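You operate a simulated robot arm through the tools that you are given. There is no shell and no other tool. Be economical: measure what you need, move in short steps, check, and stop when the job is done.

You run a simulated two-armed robot. Do the job below in one go: nothing can be reset, and whatever is moved stays where it is left.

JOB
Load the tray onto the hot oven shelf and start the card's minutes.
Fine: push the shelf in with the red grip, lay the grip back, set the minutes, shut the door last; the oven runs on. Touch nothing hot, drop nothing.

Only the result counts: the job must be done as asked and must still hold three seconds after the hand-in. Knocking over, shifting, dropping, spilling or breaking anything else fails it.

ROBOT AND FRAMES
Two 7-joint arms with two-finger parallel grippers on one trunk, on a base that drives. Base frame: it is fixed to the floor where the robot stands at the start and does not move with it; the origin is under the middle of the robot, x ahead of it, y to its left, z up. Lengths are in m, angles in degrees, forces in N, time in s.
The left shoulder is at the start at [0.05, 0.187, 1.085], the right one opposite. With the tool pointing down near the work surface each hand reaches from about 0.1 to 0.66 m from the robot's upright axis, wherever it stands, measured 20 degrees to its own side. Places, roughly: black knob four [0.3, 0.8, 0.8]; black knob one [0.3, 0.4, 0.8]; black knob three [0.3, 0.7, 0.8]; black knob two [0.3, 0.5, 0.8]; high oven shelf [0.3, 0.7, 0.5]; high oven shelf top [0.2, 0.7, 0.5]; oven dial [0.3, 0.2, 0.8]; oven door [0.2, 1, 0.5]; white oven timer dial [0.4, 0.3, 0.5]. Payload 3.43 kg a hand.
The tool frame of a hand sits at the grasp point between the pads (the TCP): z along the fingers, y along the line on which they close. The tips reach 0.03 m beyond it. Largest opening 0.094 m; finger width 0.028, thickness 0.01; the body of the gripper, 0.05 by 0.096 m, starts 0.055 m behind the TCP.
Orientation is that of the tool frame in the base frame, as a unit quaternion [w, x, y, z]. With the fingers straight down and closing along the base's y, the tool's x points along the base's -x, its y along +y and its z along -z.

CONTROLS
- The arms move only by the tool apply_moves. It takes "left_increments", "right_increments" or both (then of equal length, played together; a hand with none holds still); each is a list that holds one entry, the list of rows, each a list of 7 numbers: the shift along the tool's x, y, z in m, then the turn, a rotation vector about the tool's x, y, z in degrees, then the gripper command, from -1 (shut) to 1 (fully open), values between in proportion. In form: [[[tx, ty, tz, wx, wy, wz, fingers], ...]]. A call has 1 to 20 rows; each row is the pose to reach, as a shift and turn from the pose commanded when the call began, along the tool's axes at that moment. Rows are played at 5 a second. More than 0.05 m and 8.6 degrees between two rows, or a gripper value outside its range, and nothing of the call is played. A pose out of reach is approached as far as the arm can. The call stops where the force on the tool passes 90 N (or 10 N more than at its start, if that is more) or the arm is blocked; 0.2 s more then pass. The fingers move at their own pace (about 0.153 m/s each) and stop on an object; they squeeze with about 40 N. The grip force told is the motor's: it shows also when the fingers shut on nothing. Time passes only in rows, and 0.2 s behind the last, so rows that repeat a pose let the fingers close. The reply holds the time, the measured pose of the TCP, the force on the tool along the base axes, the opening and the grip force, in the units named above and with some noise, with the torque about the TCP (base axes, N m) and any sound that the robot's microphone picked up, and new pictures: "pictures" is both (left out), scene, wrist or none (wrist: the cameras of the hands that moved).
- Cameras (640 x 400 px; columns grow to the right, rows downward): "scene" is now at [0.1223, 0.0445, 1.2545]; the picture's right is [0.61, -0.79, 0.00], its down [-0.46, -0.35, -0.81] and it looks along [0.65, 0.49, -0.58] (base axes); focal length 214 px, centre (320, 200). "left" rides on the left gripper at [0.076, -0.014, -0.103] in its tool frame; the picture's right is [0.18, 0.98, 0.00], its down [-0.75, 0.14, -0.64] and it looks along [-0.63, 0.12, 0.77] (tool axes); focal length 243 px, centre (320, 200). "right" rides on the right gripper at [0.076, 0.014, -0.102] in its tool frame; the picture's right is [-0.18, 0.98, 0.00], its down [-0.75, -0.14, -0.64] and it looks along [-0.63, -0.12, 0.77] (tool axes); focal length 243 px, centre (320, 200). There is no depth. A picture from a camera that has moved, and an enlarged one, comes with that camera's place and axes in the base frame and with its lens. The place of the scene camera against the robot may be out by one fixed shift of up to 0.018 m in any direction.
- move_column(by): slides the trunk up (or, below 0, down) by that many m; the arms and the scene camera ride with it, the base frame stays. It gives what a move gives, with no picture.
- roll_base(legs): drives the robot by 1 to 6 legs, each [ahead, left, turn to the left] in m, m and degrees, along the robot's own axes; the way and the turn of a leg run together, so that a leg with both is an arc; at most 1.5 m and 180 degrees a leg. The arms and the cameras ride along, it lands a little off, and it stops where it bumps. It gives what a move gives, and a new picture of the scene camera.
- pan_tilt(pan, tilt): turns the head with the scene camera to pan (to the left, within 80 degrees either way) and tilt (down, from -29 to 69), counted from straight ahead of the robot. It gives what a move gives, and a new picture of the scene camera.
- inspect(camera, box): a new picture of the part [left, top, right, bottom] of that camera's present view, enlarged. It takes no simulated time.
- job_done(): hands the job in; it is judged then, once.

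Work in short steps. Places have to be worked out from the pictures, the camera data and where the tool is seen: move nearer, look again, correct. Check each grasp and each placing, and mend what went wrong. You have 120 turns and 260 pictures in all, those below and enlarged ones among them. Open the grippers and draw the arms clear of the work before you hand the job in, unless the task says otherwise; then end with one line.

The tools are called after ">>>" by a JSON object that holds its "api" and its "payload". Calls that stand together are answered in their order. apply_moves: Moves the arms, as the interface text tells. Its arguments: {"type":"object","properties":{"left_increments":{"type":"array"},"right_increments":{"type":"array"},"pictures":{"type":"string","enum":["both","scene","wrist","none"]}},"required":[]} The other tools are called the same way: move_column (by) slides the trunk up or down; roll_base (legs) drives the base; pan_tilt (pan, tilt) turns the head that bears the scene camera; inspect (camera, box) takes an enlarged picture of a part of a camera's view; job_done () hands the job in.

At the start:

```text
time_s: 0.0
left_ee_pos: [0.3294, 0.4701, 1.1682]
left_tcp_rot: [0.001, -0.002, 1.0, 0.001]
left_force: [0.2, -0.5, -0.3]
left_ft_torque: [0.03, 0.0, 0.02]
left_width: 0.0939
left_grip_force: 0.1
right_ee_pos: [0.3391, 0.03, 1.1341]
right_tcp_rot: [0.001, -0.001, 1.0, 0.0]
right_force: [-0.6, -0.3, -0.4]
right_ft_torque: [-0.03, 0.0, 0.01]
right_width: 0.0943
right_grip_force: 0.2
trunk travel left (down, up): [-0.3, 0.132]
robot x, y, heading: [-0.0007, 0.0006, -0.2]
head pan, tilt: [37.4, 35.5]
```

scene: 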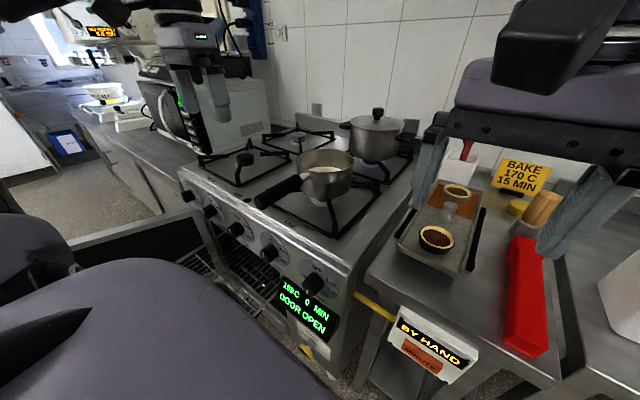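
right: 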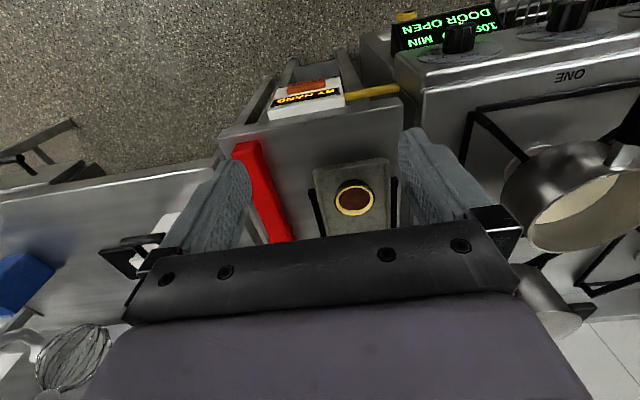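
left: 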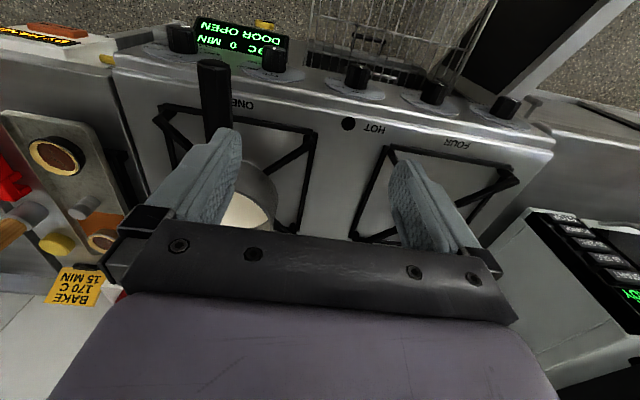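

I begin by enlarging the key parts of the scene: the oven front and the tray/grip area.

>>> {"api": "inspect", "payload": {"camera": "scene", "box": [160, 180, 400, 370]}}

>>> {"api": "inspect", "payload": {"camera": "scene", "box": [370, 140, 570, 390]}}

>>> {"api": "pan_tilt", "payload": {"pan": 60, "tilt": 60}}

```text
2.11 times, centred on (280, 275) of scene
camera zoom: at [0.1223, 0.0445, 1.2545], right [0.61, -0.79, 0.0], down [-0.46, -0.35, -0.81], along [0.65, 0.49, -0.58], focal length 452 px, centre (404, 42)
```

zoom: 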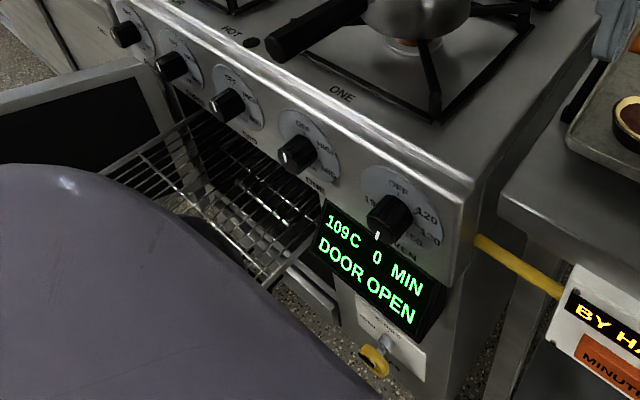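

```text
1.60 times, centred on (470, 265) of scene
camera zoom: at [0.1223, 0.0445, 1.2545], right [0.61, -0.79, 0.0], down [-0.46, -0.35, -0.81], along [0.65, 0.49, -0.58], focal length 343 px, centre (80, 96)
```

zoom: 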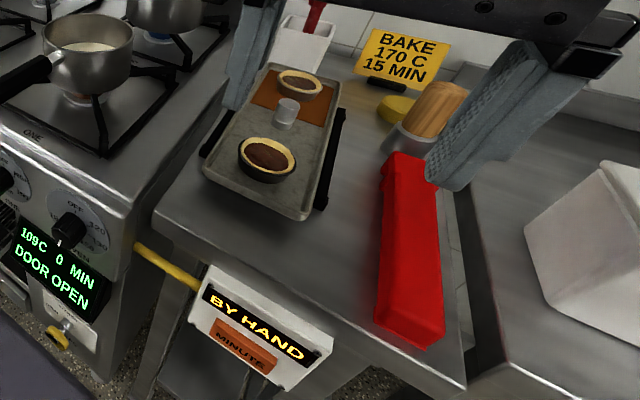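

```text
time_s: 0.9
left_ee_pos: [0.3315, 0.4687, 1.1679]
left_tcp_rot: [0.001, -0.001, 1.0, 0.0]
left_force: [0.9, 0.1, 0.1]
left_ft_torque: [0.0, -0.03, -0.01]
left_width: 0.0941
left_grip_force: 0.1
right_ee_pos: [0.3398, 0.0295, 1.1345]
right_tcp_rot: [-0.001, -0.001, 1.0, 0.0]
right_force: [-0.1, -0.1, -0.2]
right_ft_torque: [0.02, -0.01, -0.01]
right_width: 0.094
right_grip_force: 0.1
trunk travel left (down, up): [-0.3, 0.132]
robot x, y, heading: [0.0015, -0.0029, -0.1]
head pan, tilt: [60.0, 60.0]
camera scene: at [0.0859, 0.0489, 1.221], right [0.87, -0.5, 0.0], down [-0.43, -0.75, -0.5], along [0.25, 0.43, -0.87], focal length 214 px, centre (320, 200)
```

scene: 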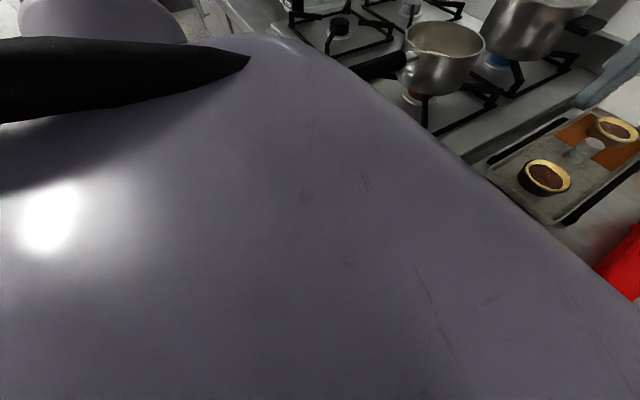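

The left arm hides the oven, so I back the robot off to see the whole oven front, door and shelf.

>>> {"api": "roll_base", "payload": {"legs": [[-0.35, 0, 0]]}}

>>> {"api": "pan_tilt", "payload": {"pan": 50, "tilt": 35}}

```text
time_s: 3.2
left_ee_pos: [-0.0149, 0.4708, 1.1678]
left_tcp_rot: [0.001, 0.001, 1.0, 0.001]
left_force: [0.5, -0.1, 0.5]
left_ft_torque: [0.01, -0.01, 0.01]
left_width: 0.0938
left_grip_force: 0.0
right_ee_pos: [-0.0086, 0.0296, 1.1355]
right_tcp_rot: [0.0, 0.002, 1.0, 0.0]
right_force: [-0.2, -0.7, -0.7]
right_ft_torque: [0.02, 0.01, -0.03]
right_width: 0.0941
right_grip_force: 0.0
trunk travel left (down, up): [-0.3, 0.132]
robot x, y, heading: [-0.3499, 0.0023, -0.0]
head pan, tilt: [60.0, 60.0]
camera scene: at [-0.263, 0.0492, 1.221], right [0.86, -0.5, 0.0], down [-0.44, -0.75, -0.5], along [0.25, 0.43, -0.87], focal length 214 px, centre (320, 200)
```

scene: 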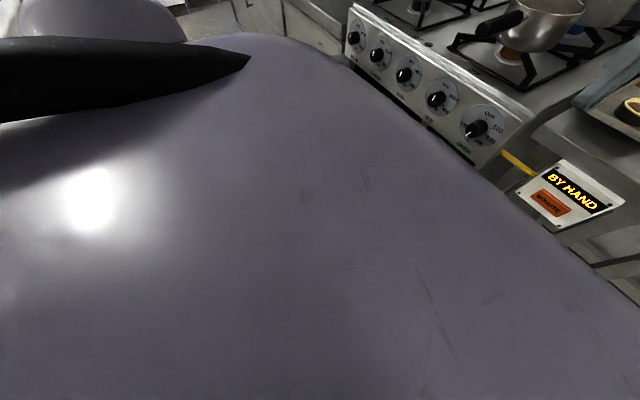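

```text
time_s: 4.0
left_ee_pos: [-0.0158, 0.47, 1.1692]
left_tcp_rot: [0.0, 0.001, 1.0, 0.0]
left_force: [-0.3, -0.5, 0.3]
left_ft_torque: [0.03, -0.03, -0.01]
left_width: 0.0939
left_grip_force: 0.0
right_ee_pos: [-0.0075, 0.029, 1.1344]
right_tcp_rot: [0.0, 0.001, 1.0, 0.0]
right_force: [0.7, -0.4, -0.3]
right_ft_torque: [-0.01, -0.01, -0.02]
right_width: 0.0941
right_grip_force: 0.0
trunk travel left (down, up): [-0.3, 0.132]
robot x, y, heading: [-0.348, 0.0024, -0.4]
head pan, tilt: [50.0, 35.0]
camera scene: at [-0.2394, 0.0589, 1.2551], right [0.76, -0.65, 0.0], down [-0.37, -0.44, -0.82], along [0.53, 0.63, -0.57], focal length 214 px, centre (320, 200)
```

scene: 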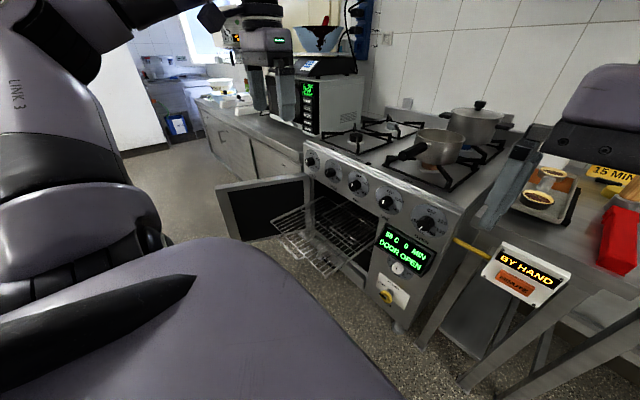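

Now the oven front is visible; I enlarge it.

>>> {"api": "inspect", "payload": {"camera": "scene", "box": [210, 140, 450, 320]}}

>>> {"api": "inspect", "payload": {"camera": "scene", "box": [350, 190, 460, 320]}}

>>> {"api": "inspect", "payload": {"camera": "scene", "box": [460, 140, 640, 320]}}

```text
2.22 times, centred on (330, 230) of scene
camera zoom: at [-0.2394, 0.0589, 1.2551], right [0.76, -0.65, 0.0], down [-0.37, -0.44, -0.82], along [0.53, 0.63, -0.57], focal length 477 px, centre (298, 133)
```

zoom: 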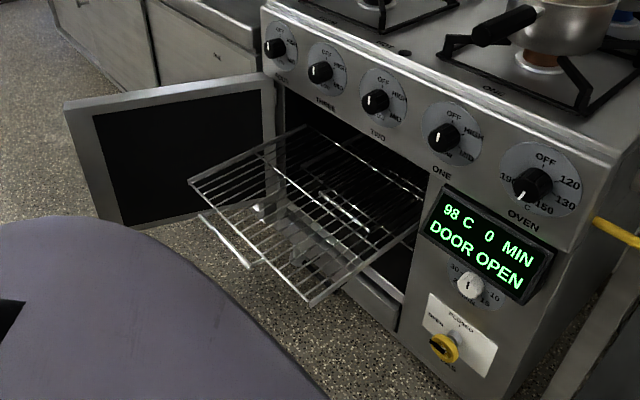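

```text
3.08 times, centred on (405, 255) of scene
camera zoom: at [-0.2394, 0.0589, 1.2551], right [0.76, -0.65, 0.0], down [-0.37, -0.44, -0.82], along [0.53, 0.63, -0.57], focal length 660 px, centre (58, 31)
```

zoom: 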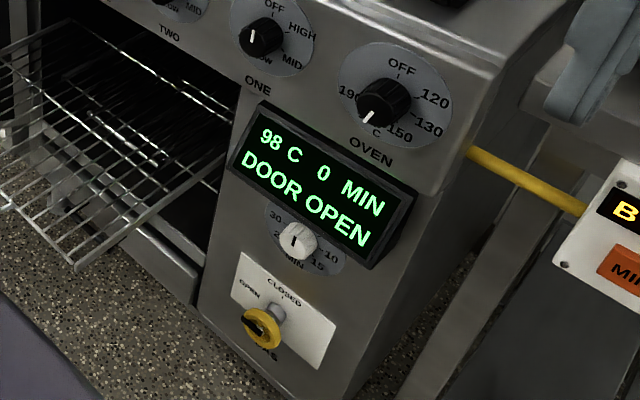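

```text
2.22 times, centred on (550, 230) of scene
camera zoom: at [-0.2394, 0.0589, 1.2551], right [0.76, -0.65, 0.0], down [-0.37, -0.44, -0.82], along [0.53, 0.63, -0.57], focal length 477 px, centre (-191, 133)
```

zoom: 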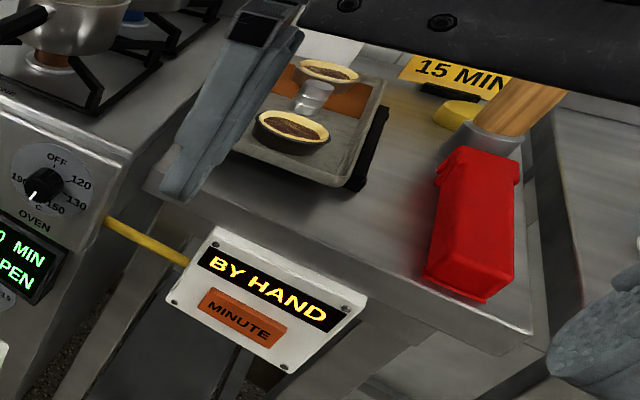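

The oven dial is already near 170; the timer reads 0. I drive back to the start place to study the tray and the red grip from above.

>>> {"api": "roll_base", "payload": {"legs": [[0.33, 0, 0]]}}

>>> {"api": "pan_tilt", "payload": {"pan": 0, "tilt": 45}}

>>> {"api": "inspect", "payload": {"camera": "right", "box": [200, 60, 440, 260]}}

```text
time_s: 6.2
left_ee_pos: [0.3136, 0.4686, 1.1689]
left_tcp_rot: [0.0, 0.001, 1.0, 0.0]
left_force: [0.7, -0.1, -0.4]
left_ft_torque: [-0.02, 0.01, 0.04]
left_width: 0.0936
left_grip_force: 0.0
right_ee_pos: [0.3216, 0.029, 1.134]
right_tcp_rot: [0.0, 0.001, 1.0, 0.0]
right_force: [-0.2, 0.4, 0.2]
right_ft_torque: [0.02, 0.02, 0.01]
right_width: 0.0939
right_grip_force: 0.0
trunk travel left (down, up): [-0.3, 0.132]
robot x, y, heading: [-0.0187, 0.0015, 0.0]
head pan, tilt: [50.0, 35.0]
camera scene: at [0.0899, 0.058, 1.2552], right [0.76, -0.64, 0.0], down [-0.37, -0.44, -0.82], along [0.53, 0.63, -0.57], focal length 214 px, centre (320, 200)
```

scene: 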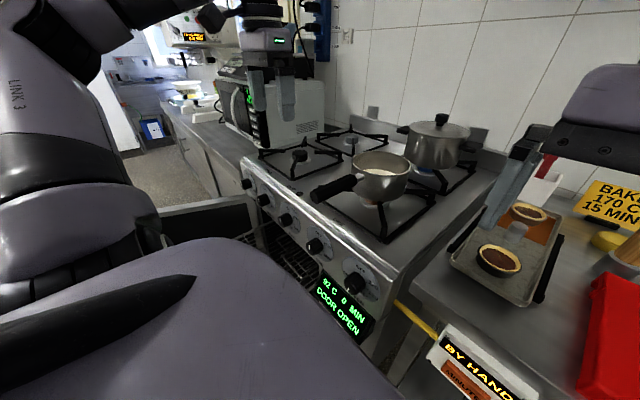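

```text
time_s: 7.4
left_ee_pos: [0.3135, 0.4684, 1.1685]
left_tcp_rot: [0.001, 0.0, 1.0, 0.0]
left_force: [-0.2, 0.9, 0.5]
left_ft_torque: [0.05, 0.02, 0.0]
left_width: 0.0941
left_grip_force: 0.0
right_ee_pos: [0.3199, 0.0286, 1.1352]
right_tcp_rot: [0.0, 0.002, 1.0, 0.0]
right_force: [0.2, -0.2, -0.2]
right_ft_torque: [-0.02, 0.01, 0.01]
right_width: 0.0941
right_grip_force: 0.1
trunk travel left (down, up): [-0.3, 0.132]
robot x, y, heading: [-0.0189, -0.0017, -0.5]
head pan, tilt: [0.0, 45.0]
camera scene: at [0.114, -0.0095, 1.2404], right [0.0, -1.0, 0.0], down [-0.71, 0.0, -0.71], along [0.71, 0.0, -0.71], focal length 214 px, centre (320, 200)
```

scene: 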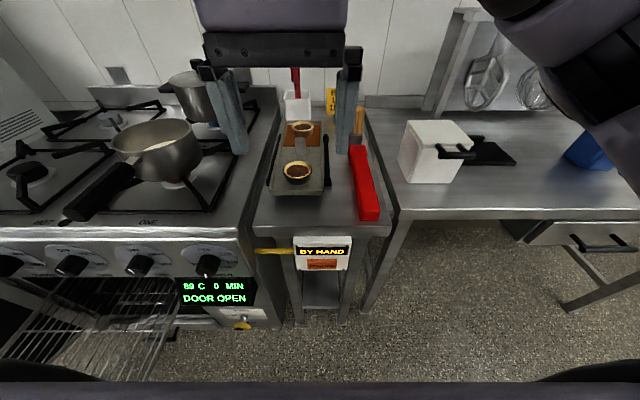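

```text
2.00 times, centred on (320, 160) of right
camera zoom: at [0.2446, 0.0429, 1.2365], right [0.19, 0.98, 0.0], down [0.75, -0.14, 0.64], along [0.63, -0.12, -0.77], focal length 485 px, centre (320, 280)
```

zoom: 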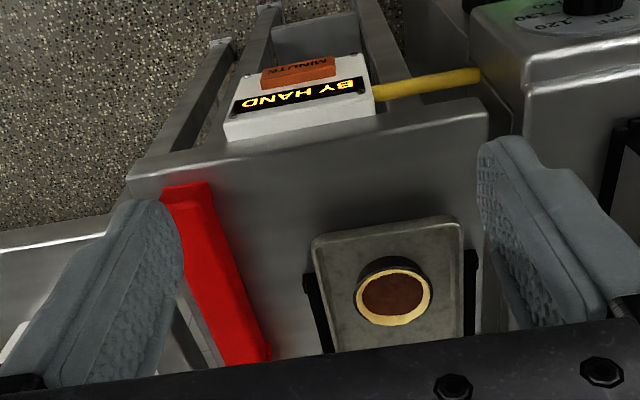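

I enlarge the tray and red grip in this view.

>>> {"api": "inspect", "payload": {"camera": "scene", "box": [250, 80, 400, 230]}}

>>> {"api": "inspect", "payload": {"camera": "scene", "box": [240, 220, 400, 330]}}

>>> {"api": "inspect", "payload": {"camera": "scene", "box": [0, 220, 280, 380]}}

```text
2.67 times, centred on (325, 155) of scene
camera zoom: at [0.114, -0.0095, 1.2404], right [0.0, -1.0, 0.0], down [-0.71, 0.0, -0.71], along [0.71, 0.0, -0.71], focal length 572 px, centre (307, 320)
```

zoom: 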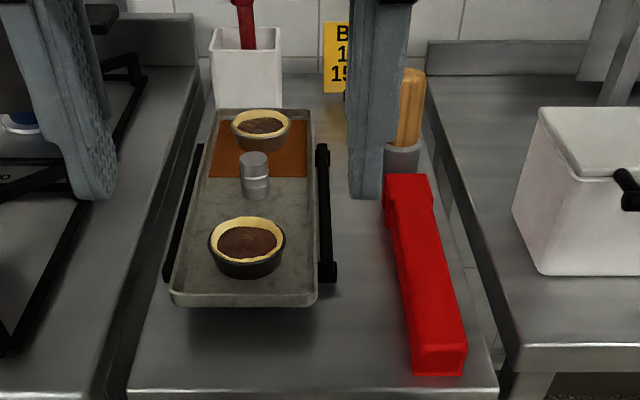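

```text
3.64 times, centred on (320, 275) of scene
camera zoom: at [0.114, -0.0095, 1.2404], right [0.0, -1.0, 0.0], down [-0.71, 0.0, -0.71], along [0.71, 0.0, -0.71], focal length 780 px, centre (320, -73)
```

zoom: 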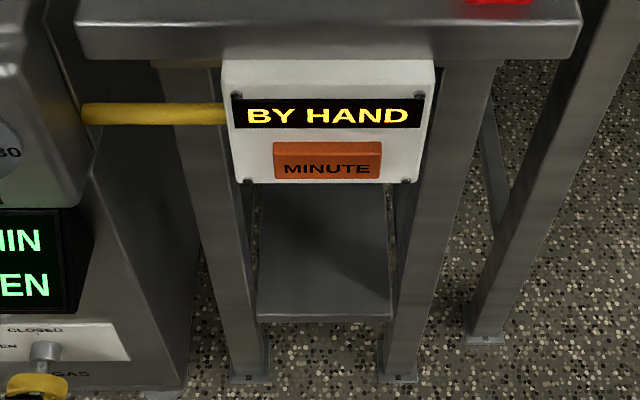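

```text
2.29 times, centred on (140, 300) of scene
camera zoom: at [0.114, -0.0095, 1.2404], right [0.0, -1.0, 0.0], down [-0.71, 0.0, -0.71], along [0.71, 0.0, -0.71], focal length 490 px, centre (731, -29)
```

zoom: 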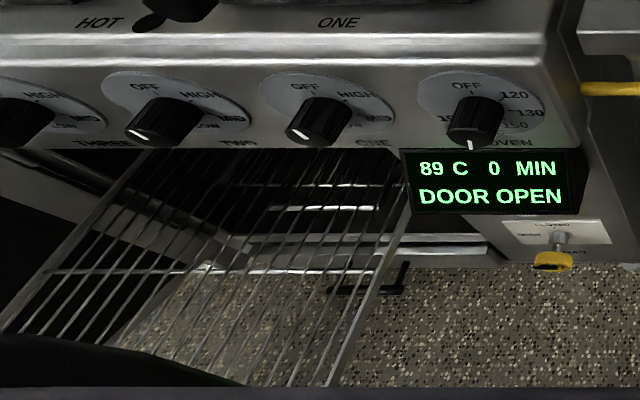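

I move the right hand forward about 0.12 m at this height to view the tray closely.

>>> {"api": "apply_moves", "payload": {"right_increments": [[[-0.04, 0, 0, 0, 0, 0, 1], [-0.08, 0, 0, 0, 0, 0, 1], [-0.12, 0, 0, 0, 0, 0, 1], [-0.16, 0, 0, 0, 0, 0, 1]]], "pictures": "wrist"}}

>>> {"api": "inspect", "payload": {"camera": "right", "box": [230, 20, 430, 220]}}

```text
time_s: 8.4
left_ee_pos: [0.3119, 0.4696, 1.1675]
left_tcp_rot: [0.001, 0.0, 1.0, 0.0]
left_force: [0.0, 1.4, 1.1]
left_ft_torque: [0.0, -0.02, -0.02]
left_width: 0.0938
left_grip_force: 0.0
right_ee_pos: [0.4797, 0.0288, 1.1343]
right_tcp_rot: [0.0, 0.0, 1.0, -0.001]
right_force: [0.2, 0.0, 0.0]
right_ft_torque: [-0.01, 0.0, -0.02]
right_width: 0.0941
right_grip_force: 0.1
trunk travel left (down, up): [-0.3, 0.132]
robot x, y, heading: [-0.0186, 0.0005, -0.1]
head pan, tilt: [0.0, 45.0]
camera right: at [0.4036, 0.043, 1.2365], right [0.18, 0.98, 0.0], down [0.75, -0.14, 0.64], along [0.63, -0.12, -0.77], focal length 243 px, centre (320, 200)
```

right: 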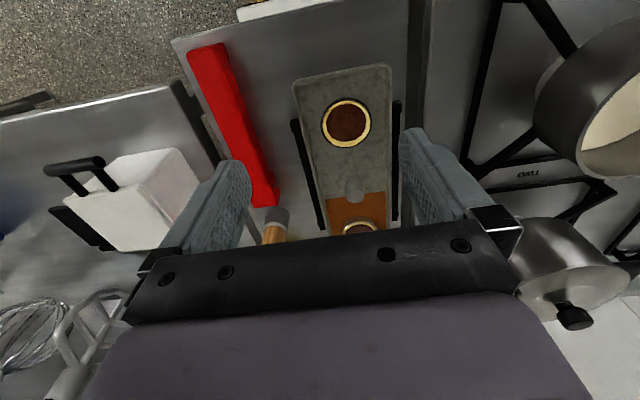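

```text
2.00 times, centred on (330, 120) of right
camera zoom: at [0.4036, 0.043, 1.2365], right [0.18, 0.98, 0.0], down [0.75, -0.14, 0.64], along [0.63, -0.12, -0.77], focal length 485 px, centre (300, 360)
```

zoom: 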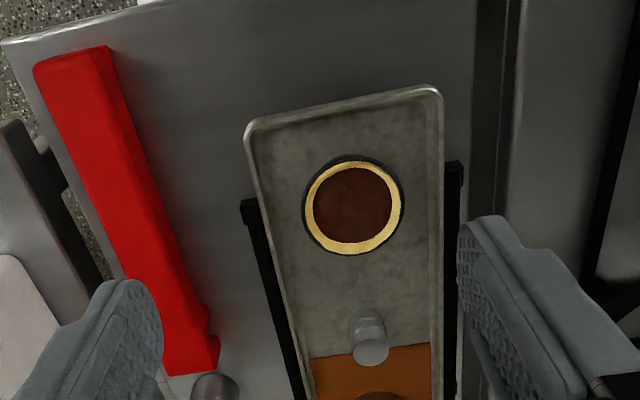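

The tray has a central silver knob (about x 0.66, y 0.053, top z ≈0.92) between the two tarts; side bars sit low. I roll ahead 0.12 m to get it in reach, then look again.

>>> {"api": "roll_base", "payload": {"legs": [[0.12, 0, 0]]}}

>>> {"api": "inspect", "payload": {"camera": "scene", "box": [250, 80, 400, 230]}}

>>> {"api": "inspect", "payload": {"camera": "right", "box": [220, 0, 460, 240]}}

```text
time_s: 9.6
left_ee_pos: [0.4302, 0.4681, 1.168]
left_tcp_rot: [0.0, 0.0, 1.0, 0.0]
left_force: [0.1, -0.3, -0.7]
left_ft_torque: [0.03, 0.0, 0.0]
left_width: 0.094
left_grip_force: 0.1
right_ee_pos: [0.5982, 0.0287, 1.134]
right_tcp_rot: [0.0, 0.0, 1.0, 0.0]
right_force: [0.4, -0.1, 0.4]
right_ft_torque: [-0.01, 0.03, 0.01]
right_width: 0.0937
right_grip_force: 0.1
trunk travel left (down, up): [-0.3, 0.132]
robot x, y, heading: [0.0994, -0.0036, -0.1]
head pan, tilt: [0.0, 45.0]
camera scene: at [0.233, -0.0097, 1.2403], right [0.0, -1.0, 0.0], down [-0.71, 0.0, -0.71], along [0.71, 0.0, -0.71], focal length 214 px, centre (320, 200)
```

scene: 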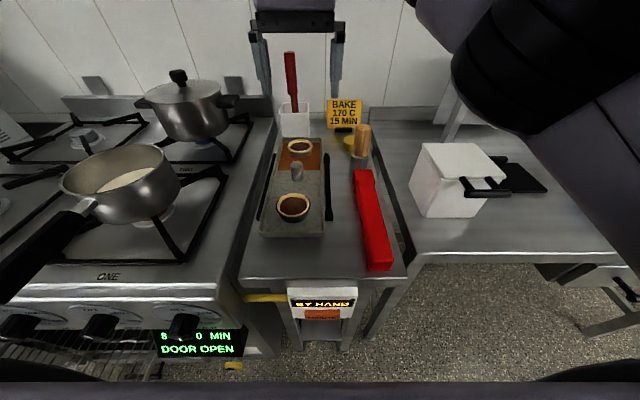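

```text
2.67 times, centred on (325, 155) of scene
camera zoom: at [0.233, -0.0097, 1.2403], right [0.0, -1.0, 0.0], down [-0.71, 0.0, -0.71], along [0.71, 0.0, -0.71], focal length 572 px, centre (307, 320)
```

zoom: 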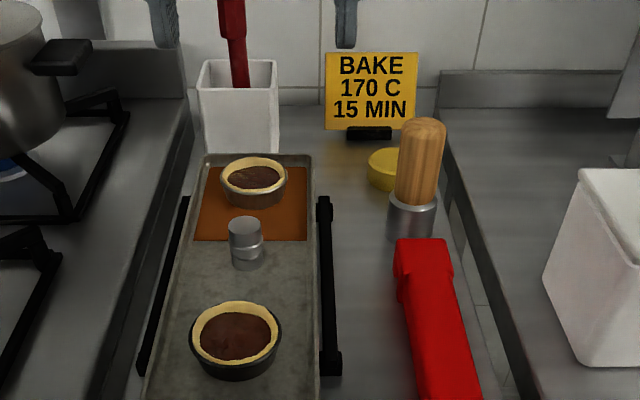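

```text
1.67 times, centred on (340, 120) of right
camera zoom: at [0.523, 0.0418, 1.2362], right [0.19, 0.98, 0.0], down [0.75, -0.14, 0.64], along [0.63, -0.12, -0.77], focal length 404 px, centre (287, 333)
```

zoom: 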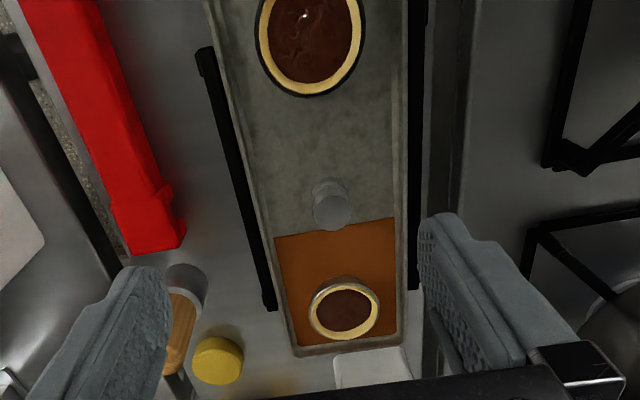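

Three sightings agree: knob at about (0.664, 0.052), top z≈0.918, tray floor ≈0.874. I centre the right hand over it, partly close the fingers, and descend part way.

>>> {"api": "apply_moves", "payload": {"right_increments": [[[-0.035, 0.012, 0.01, 0, 0, 0, 0.5], [-0.066, 0.023, 0.03, 0, 0, 0, 0.5], [-0.066, 0.023, 0.07, 0, 0, 0, 0.5], [-0.066, 0.023, 0.11, 0, 0, 0, 0.5], [-0.066, 0.023, 0.14, 0, 0, 0, 0.5]]]}}

>>> {"api": "inspect", "payload": {"camera": "scene", "box": [240, 80, 360, 200]}}

```text
time_s: 11.0
left_ee_pos: [0.4308, 0.4678, 1.1699]
left_tcp_rot: [0.002, 0.0, 1.0, 0.0]
left_force: [0.1, 0.0, 0.1]
left_ft_torque: [-0.02, -0.02, 0.0]
left_width: 0.094
left_grip_force: 0.0
right_ee_pos: [0.6653, 0.0099, 1.0015]
right_tcp_rot: [0.005, 0.029, 1.0, 0.01]
right_force: [0.7, -0.5, 0.2]
right_ft_torque: [0.01, 0.01, 0.01]
right_width: 0.0705
right_grip_force: 0.1
right hand out of reach, approached as far as the arm can: row 1, 2, 3, 4, 5
trunk travel left (down, up): [-0.3, 0.132]
robot x, y, heading: [0.0985, 0.0006, -0.4]
head pan, tilt: [0.0, 45.0]
stopped in row 5 (right hand): the arm was blocked; the commanded pose is now the measured one
camera scene: at [0.2323, -0.0104, 1.2404], right [0.0, -1.0, 0.0], down [-0.71, 0.0, -0.71], along [0.71, 0.0, -0.71], focal length 214 px, centre (320, 200)
camera right: at [0.5899, 0.025, 1.1031], right [0.24, 0.97, 0.02], down [0.74, -0.2, 0.65], along [0.63, -0.14, -0.76], focal length 243 px, centre (320, 200)
```

scene: 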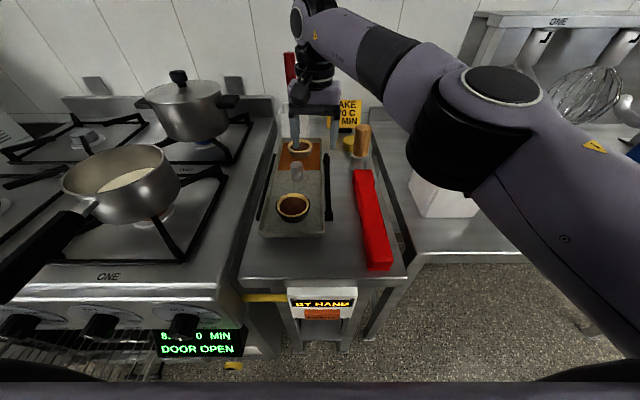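
right: 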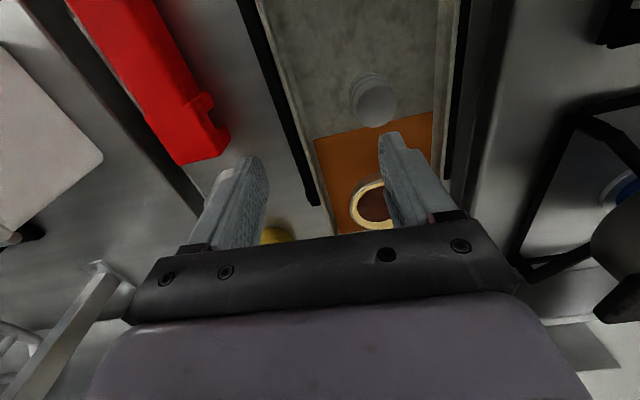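

```text
3.33 times, centred on (300, 140) of scene
camera zoom: at [0.2323, -0.0104, 1.2404], right [0.0, -1.0, 0.0], down [-0.71, 0.0, -0.71], along [0.71, 0.0, -0.71], focal length 715 px, centre (387, 400)
```

zoom: 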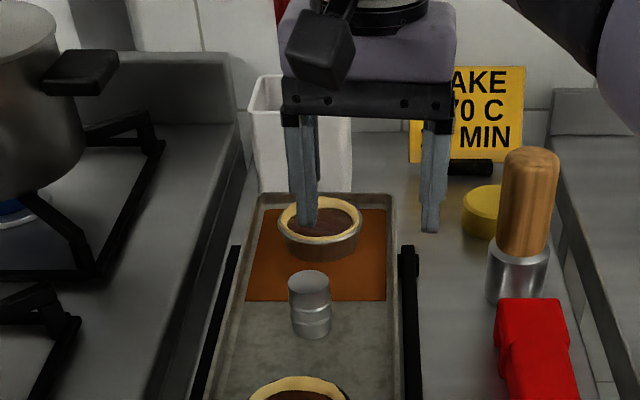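

The right hand can't cross past the centreline here, so I retract it, and will use the left hand instead after shifting the base right by 0.18 m.

>>> {"api": "apply_moves", "payload": {"right_increments": [[[0, 0, -0.045, 0, 0, 0, 0.5], [0, 0, -0.09, 0, 0, 0, 0.5], [0.03, 0, -0.13, 0, 0, 0, 0.5], [0.075, 0, -0.14, 0, 0, 0, 0.5], [0.12, -0.01, -0.14, 0, 0, 0, 0.5], [0.165, -0.02, -0.14, 0, 0, 0, 0.5], [0.21, -0.03, -0.14, 0, 0, 0, 0.5], [0.25, -0.04, -0.14, 0, 0, 0, 0.5]]], "pictures": "none"}}

>>> {"api": "roll_base", "payload": {"legs": [[0, -0.18, 0]]}}

```text
time_s: 12.8
left_ee_pos: [0.4305, 0.4689, 1.1677]
left_tcp_rot: [0.001, 0.0, 1.0, 0.0]
left_force: [-0.2, 0.2, 0.1]
left_ft_torque: [-0.03, 0.03, 0.01]
left_width: 0.0942
left_grip_force: 0.0
right_ee_pos: [0.4104, -0.017, 1.1378]
right_tcp_rot: [0.005, 0.027, 1.0, 0.01]
right_force: [-0.4, 0.2, 0.1]
right_ft_torque: [-0.05, -0.02, -0.05]
right_width: 0.0706
right_grip_force: 0.2
right hand out of reach, approached as far as the arm can: row 1, 2, 3
trunk travel left (down, up): [-0.3, 0.132]
robot x, y, heading: [0.0987, -0.0031, -0.6]
head pan, tilt: [0.0, 45.0]
```

```text
time_s: 15.1
left_ee_pos: [0.43, 0.2878, 1.1681]
left_tcp_rot: [0.001, 0.0, 1.0, 0.0]
left_force: [0.2, 0.1, 0.0]
left_ft_torque: [0.01, 0.03, 0.0]
left_width: 0.094
left_grip_force: 0.0
right_ee_pos: [0.4096, -0.1965, 1.139]
right_tcp_rot: [0.004, 0.027, 1.0, 0.009]
right_force: [-0.1, 0.1, 0.1]
right_ft_torque: [-0.02, 0.0, 0.04]
right_width: 0.0704
right_grip_force: 0.0
trunk travel left (down, up): [-0.3, 0.132]
robot x, y, heading: [0.0947, -0.18, -0.2]
head pan, tilt: [0.0, 45.0]
camera scene: at [0.232, -0.1894, 1.2404], right [0.0, -1.0, 0.0], down [-0.71, 0.0, -0.71], along [0.71, 0.0, -0.71], focal length 214 px, centre (320, 200)
```

scene: 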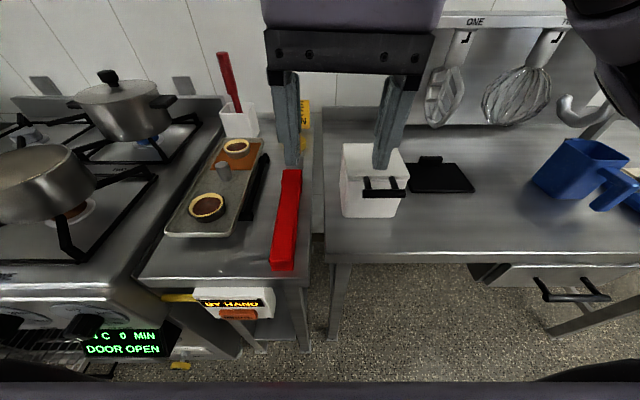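

Now I bring the left hand over the knob at (0.664, 0.052), staying high, then down to z≈1.03.

>>> {"api": "apply_moves", "payload": {"left_increments": [[[-0.033, -0.033, 0, 0, 0, 0, 0.5], [-0.066, -0.066, 0, 0, 0, 0, 0.5], [-0.1, -0.1, 0, 0, 0, 0, 0.5], [-0.133, -0.133, 0, 0, 0, 0, 0.5], [-0.166, -0.168, 0, 0, 0, 0, 0.5], [-0.2, -0.202, 0, 0, 0, 0, 0.5], [-0.234, -0.236, 0, 0, 0, 0, 0.5], [-0.234, -0.236, 0.04, 0, 0, 0, 0.5], [-0.234, -0.236, 0.08, 0, 0, 0, 0.5], [-0.234, -0.236, 0.12, 0, 0, 0, 0.5], [-0.234, -0.236, 0.16, 0, 0, 0, 0.5]]]}}

>>> {"api": "inspect", "payload": {"camera": "scene", "box": [170, 80, 330, 240]}}

```text
time_s: 17.4
left_ee_pos: [0.6371, 0.0701, 1.0061]
left_tcp_rot: [0.002, 0.0, 1.0, 0.0]
left_force: [0.3, -0.5, 0.0]
left_ft_torque: [0.02, -0.01, 0.01]
left_width: 0.0703
left_grip_force: 0.1
left hand out of reach, approached as far as the arm can: row 6, 7, 8, 9, 10, 11
right_ee_pos: [0.4093, -0.1968, 1.1383]
right_tcp_rot: [0.004, 0.027, 1.0, 0.009]
right_force: [-0.4, -0.2, 0.9]
right_ft_torque: [0.02, -0.03, 0.01]
right_width: 0.0707
right_grip_force: 0.2
trunk travel left (down, up): [-0.3, 0.132]
robot x, y, heading: [0.097, -0.1768, -0.3]
head pan, tilt: [0.0, 45.0]
camera scene: at [0.2319, -0.1892, 1.2405], right [0.0, -1.0, 0.0], down [-0.71, 0.0, -0.71], along [0.71, 0.0, -0.71], focal length 214 px, centre (320, 200)
camera left: at [0.5604, 0.0548, 1.1083], right [-0.18, 0.98, 0.0], down [0.75, 0.14, 0.64], along [0.63, 0.12, -0.77], focal length 243 px, centre (320, 200)
```

scene: 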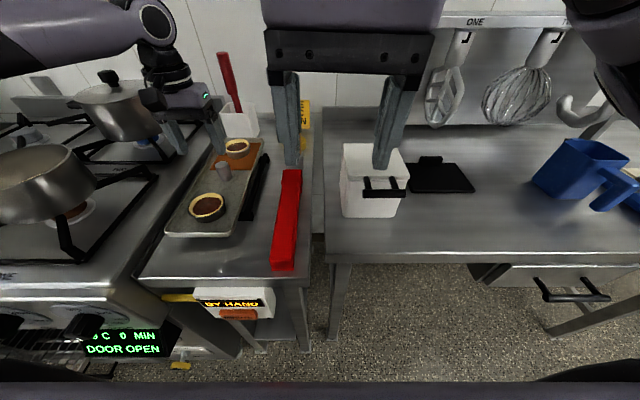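
left: 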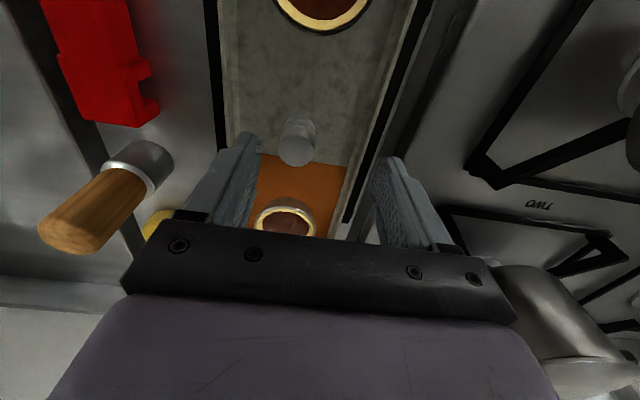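

```text
2.50 times, centred on (250, 160) of scene
camera zoom: at [0.2319, -0.1892, 1.2405], right [0.0, -1.0, 0.0], down [-0.71, 0.0, -0.71], along [0.71, 0.0, -0.71], focal length 536 px, centre (495, 300)
```

zoom: 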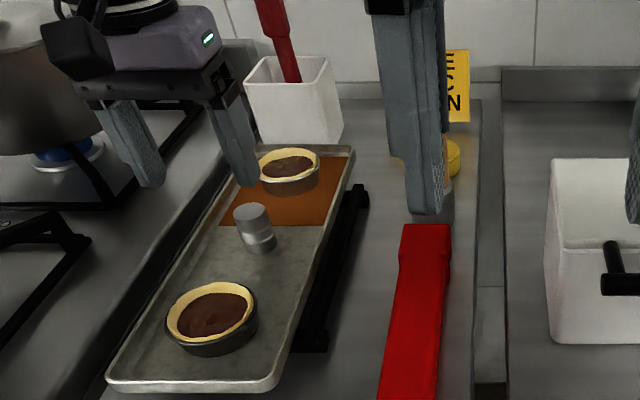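

The hand is 0.03 m short, so I roll ahead a careful 0.04 m (the gap to the by-hand box is about 0.07 m).

>>> {"api": "roll_base", "payload": {"legs": [[0.04, 0.0, 0]]}}

>>> {"api": "inspect", "payload": {"camera": "left", "box": [200, 0, 440, 240]}}

```text
time_s: 18.5
left_ee_pos: [0.6671, 0.0706, 1.0029]
left_tcp_rot: [0.001, -0.001, 1.0, 0.0]
left_force: [-0.3, 0.0, -0.2]
left_ft_torque: [-0.01, -0.02, 0.0]
left_width: 0.0705
left_grip_force: 0.0
right_ee_pos: [0.4426, -0.1977, 1.1383]
right_tcp_rot: [0.004, 0.027, 1.0, 0.008]
right_force: [-0.8, -0.9, -0.2]
right_ft_torque: [-0.02, 0.01, -0.01]
right_width: 0.0704
right_grip_force: 0.1
trunk travel left (down, up): [-0.3, 0.132]
robot x, y, heading: [0.1312, -0.184, -0.1]
head pan, tilt: [0.0, 45.0]
stopped in leg 1: the robot was blocked; the commanded pose is now the measured one
camera scene: at [0.2632, -0.1896, 1.2405], right [0.0, -1.0, 0.0], down [-0.71, 0.0, -0.71], along [0.71, 0.0, -0.71], focal length 214 px, centre (320, 200)
```

scene: 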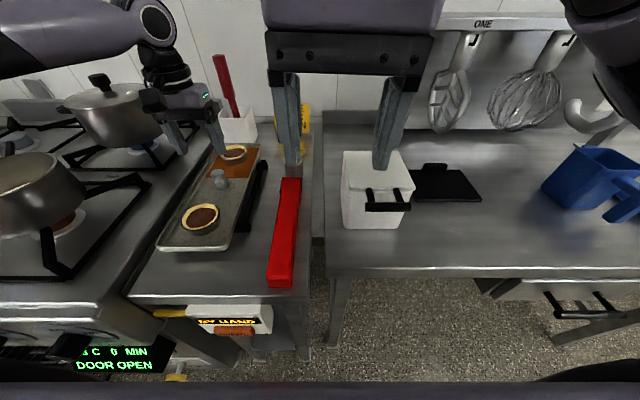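

```text
1.67 times, centred on (320, 120) of left
camera zoom: at [0.5917, 0.0549, 1.1079], right [-0.19, 0.98, 0.0], down [0.75, 0.14, 0.64], along [0.63, 0.12, -0.77], focal length 404 px, centre (320, 333)
```

zoom: 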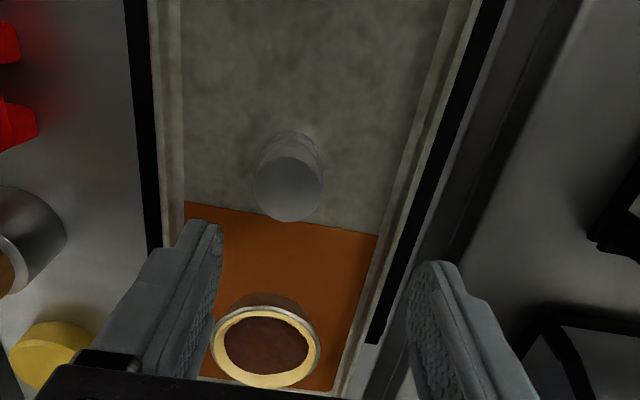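

The base touched something, so I ease back 0.01 m. The knob still sits at (0.664, 0.0535), so the tray hasn't shifted.

>>> {"api": "roll_base", "payload": {"legs": [[-0.012, 0.0, 0]]}}

>>> {"api": "apply_moves", "payload": {"left_increments": [[[-0.008, -0.017, 0.0, 0, 0, 0, 0.5], [-0.008, -0.017, 0.03, 0, 0, 0, 0.5]]], "pictures": "wrist"}}

>>> {"api": "inspect", "payload": {"camera": "scene", "box": [60, 290, 280, 400]}}

```text
time_s: 19.2
left_ee_pos: [0.6557, 0.0701, 1.0031]
left_tcp_rot: [0.0, -0.001, 1.0, -0.001]
left_force: [0.5, -0.4, 0.0]
left_ft_torque: [-0.03, 0.0, 0.02]
left_width: 0.0704
left_grip_force: 0.1
right_ee_pos: [0.4295, -0.1969, 1.1372]
right_tcp_rot: [0.003, 0.026, 1.0, 0.01]
right_force: [-0.6, 0.4, 0.5]
right_ft_torque: [0.01, 0.01, -0.01]
right_width: 0.0707
right_grip_force: 0.0
trunk travel left (down, up): [-0.3, 0.132]
robot x, y, heading: [0.1173, -0.1824, -0.1]
head pan, tilt: [0.0, 45.0]
camera scene: at [0.2511, -0.1895, 1.2405], right [0.0, -1.0, 0.0], down [-0.71, 0.0, -0.71], along [0.71, 0.0, -0.71], focal length 214 px, centre (320, 200)
```

scene: 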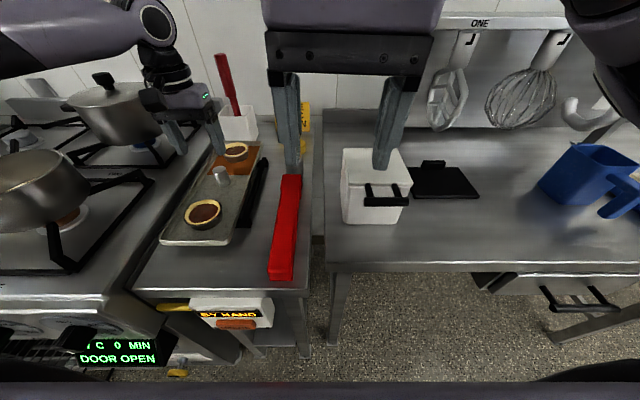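

```text
time_s: 19.8
left_ee_pos: [0.6529, 0.0617, 0.9751]
left_tcp_rot: [0.001, -0.001, 1.0, 0.0]
left_force: [-0.2, 0.4, -0.6]
left_ft_torque: [-0.03, 0.0, -0.01]
left_width: 0.0707
left_grip_force: 0.0
left hand out of reach, approached as far as the arm can: row 1, 2
right_ee_pos: [0.4309, -0.196, 1.1386]
right_tcp_rot: [0.004, 0.027, 1.0, 0.008]
right_force: [-0.6, -0.3, -0.2]
right_ft_torque: [0.03, -0.02, -0.01]
right_width: 0.0707
right_grip_force: 0.1
trunk travel left (down, up): [-0.3, 0.132]
robot x, y, heading: [0.1125, -0.1792, -0.4]
head pan, tilt: [0.0, 45.0]
camera left: at [0.575, 0.0467, 1.0784], right [-0.19, 0.98, 0.0], down [0.75, 0.14, 0.64], along [0.63, 0.12, -0.77], focal length 243 px, centre (320, 200)
```

left: 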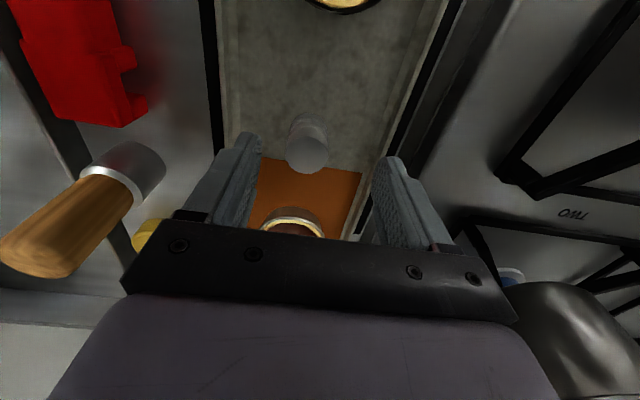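

```text
2.91 times, centred on (170, 345) of scene
camera zoom: at [0.2519, -0.1894, 1.2404], right [0.0, -1.0, 0.0], down [-0.71, 0.0, -0.71], along [0.71, 0.0, -0.71], focal length 624 px, centre (756, -222)
```

zoom: 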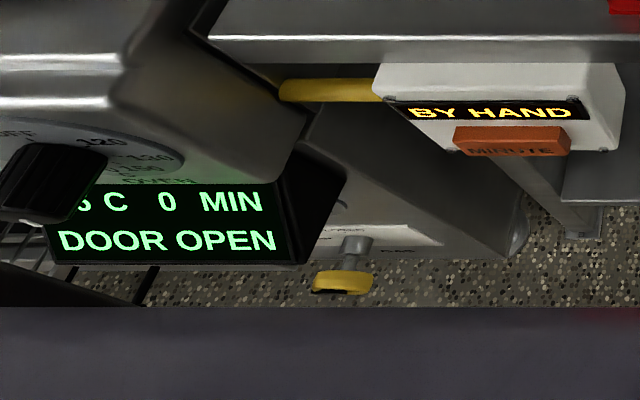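

The hand is still ~1 cm short; pitching the tool 8° (tips forward) gains reach without turning the base. I do that in place and read the pose.

>>> {"api": "apply_moves", "payload": {"left_increments": [[[0, 0, 0, 0, -4, 0, 0.5], [0, 0, 0, 0, -8, 0, 0.5], [0, 0, 0, 0, -12, 0, 0.5], [0, 0, 0, 0, -12, 0, 0.5]]], "pictures": "wrist"}}

```text
time_s: 20.8
left_ee_pos: [0.6521, 0.0614, 0.9761]
left_tcp_rot: [0.105, -0.001, 0.994, 0.0]
left_force: [0.0, 0.4, -0.3]
left_ft_torque: [0.02, 0.05, 0.01]
left_width: 0.0703
left_grip_force: 0.1
right_ee_pos: [0.4298, -0.1972, 1.1384]
right_tcp_rot: [0.003, 0.027, 1.0, 0.009]
right_force: [1.0, -0.9, -0.7]
right_ft_torque: [0.0, 0.01, 0.01]
right_width: 0.0705
right_grip_force: 0.0
trunk travel left (down, up): [-0.3, 0.132]
robot x, y, heading: [0.1181, -0.18, -0.1]
head pan, tilt: [0.0, 45.0]
camera left: at [0.5552, 0.0465, 1.0604], right [-0.18, 0.98, -0.04], down [0.6, 0.14, 0.79], along [0.78, 0.12, -0.62], focal length 243 px, centre (320, 200)
```

left: 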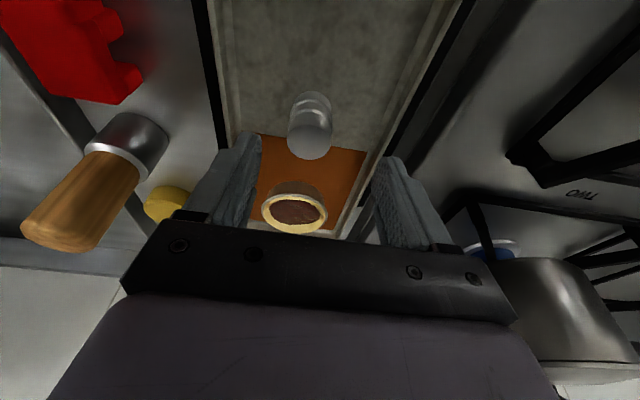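

Pitch works. I correct 12 mm forward and 8 mm in y, then come straight down to z≈0.945 and check.

>>> {"api": "apply_moves", "payload": {"left_increments": [[[-0.0117, -0.008, 0.0025, 0, 0, 0, 0.5], [-0.0054, -0.008, 0.032, 0, 0, 0, 0.5]]], "pictures": "both"}}

>>> {"api": "inspect", "payload": {"camera": "scene", "box": [160, 100, 280, 220]}}

```text
time_s: 21.4
left_ee_pos: [0.6628, 0.0538, 0.9446]
left_tcp_rot: [0.105, -0.002, 0.994, 0.0]
left_force: [0.5, 0.2, 0.2]
left_ft_torque: [-0.02, -0.02, -0.02]
left_width: 0.0702
left_grip_force: 0.0
right_ee_pos: [0.4293, -0.1958, 1.1382]
right_tcp_rot: [0.004, 0.027, 1.0, 0.008]
right_force: [0.7, 0.0, 0.1]
right_ft_torque: [0.0, -0.02, 0.01]
right_width: 0.0703
right_grip_force: 0.1
trunk travel left (down, up): [-0.3, 0.132]
robot x, y, heading: [0.1187, -0.1773, -0.2]
head pan, tilt: [0.0, 45.0]
camera scene: at [0.2519, -0.1894, 1.2404], right [0.0, -1.0, 0.0], down [-0.71, 0.0, -0.71], along [0.71, 0.0, -0.71], focal length 214 px, centre (320, 200)
camera left: at [0.5672, 0.0391, 1.0298], right [-0.18, 0.98, -0.04], down [0.6, 0.14, 0.79], along [0.78, 0.12, -0.62], focal length 243 px, centre (320, 200)
```

scene: 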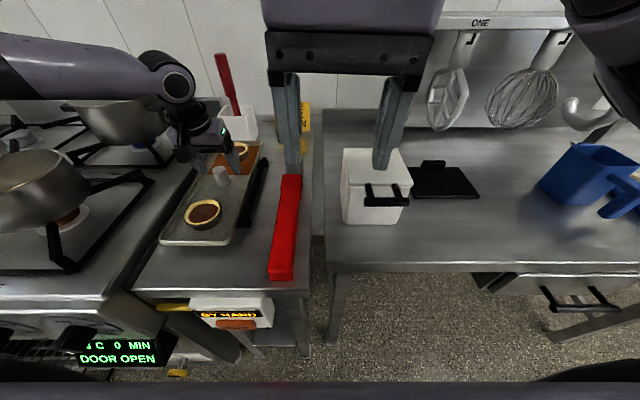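
left: 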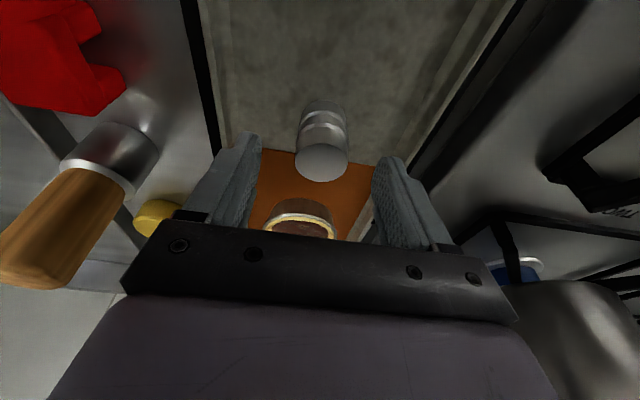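

```text
3.33 times, centred on (220, 160) of scene
camera zoom: at [0.2519, -0.1894, 1.2404], right [0.0, -1.0, 0.0], down [-0.71, 0.0, -0.71], along [0.71, 0.0, -0.71], focal length 715 px, centre (653, 333)
```

zoom: 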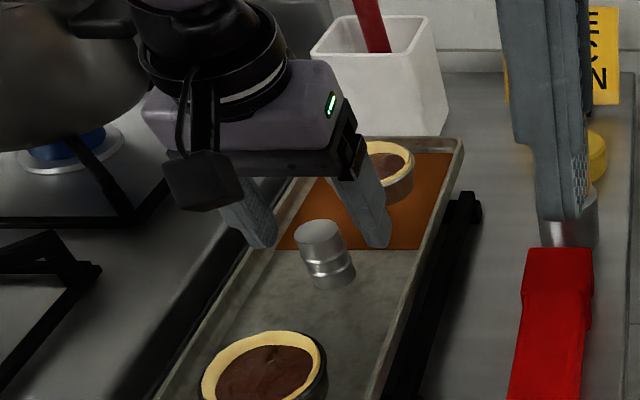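

Well centred. I descend the last 30 mm (with 4 mm more forward) and close on the knob.

>>> {"api": "apply_moves", "payload": {"left_increments": [[[-0.002, 0.001, 0.015, 0, 0, 0, 0.5], [0.0015, 0.001, 0.03, 0, 0, 0, 0.5], [0.0015, 0.001, 0.03, 0, 0, 0, -1], [0.0015, 0.001, 0.03, 0, 0, 0, -1], [0.0015, 0.001, 0.03, 0, 0, 0, -1]]], "pictures": "both"}}

```text
time_s: 22.6
left_ee_pos: [0.6678, 0.0541, 0.9196]
left_tcp_rot: [0.111, -0.003, 0.994, -0.001]
left_force: [2.2, 3.8, 30.0]
left_ft_torque: [0.07, 0.39, 0.02]
left_width: 0.0327
left_grip_force: 40.2
right_ee_pos: [0.4285, -0.1971, 1.1379]
right_tcp_rot: [0.005, 0.027, 1.0, 0.009]
right_force: [0.0, -0.2, 0.3]
right_ft_torque: [0.03, 0.0, -0.04]
right_width: 0.0703
right_grip_force: 0.0
trunk travel left (down, up): [-0.3, 0.132]
robot x, y, heading: [0.12, -0.177, 0.1]
head pan, tilt: [0.0, 45.0]
camera scene: at [0.2494, -0.1903, 1.241], right [0.0, -1.0, 0.0], down [-0.71, 0.0, -0.71], along [0.71, 0.0, -0.71], focal length 214 px, centre (320, 200)
camera left: at [0.5709, 0.0392, 1.0044], right [-0.18, 0.98, -0.04], down [0.59, 0.14, 0.79], along [0.78, 0.12, -0.61], focal length 243 px, centre (320, 200)
```

scene: 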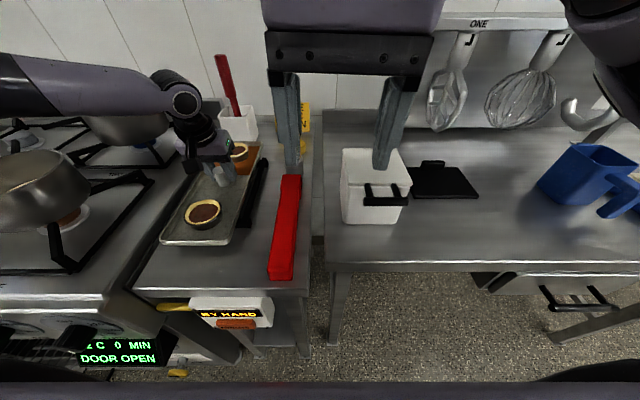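
left: 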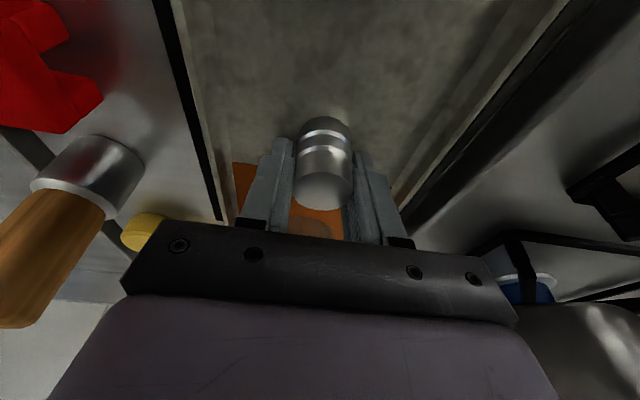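

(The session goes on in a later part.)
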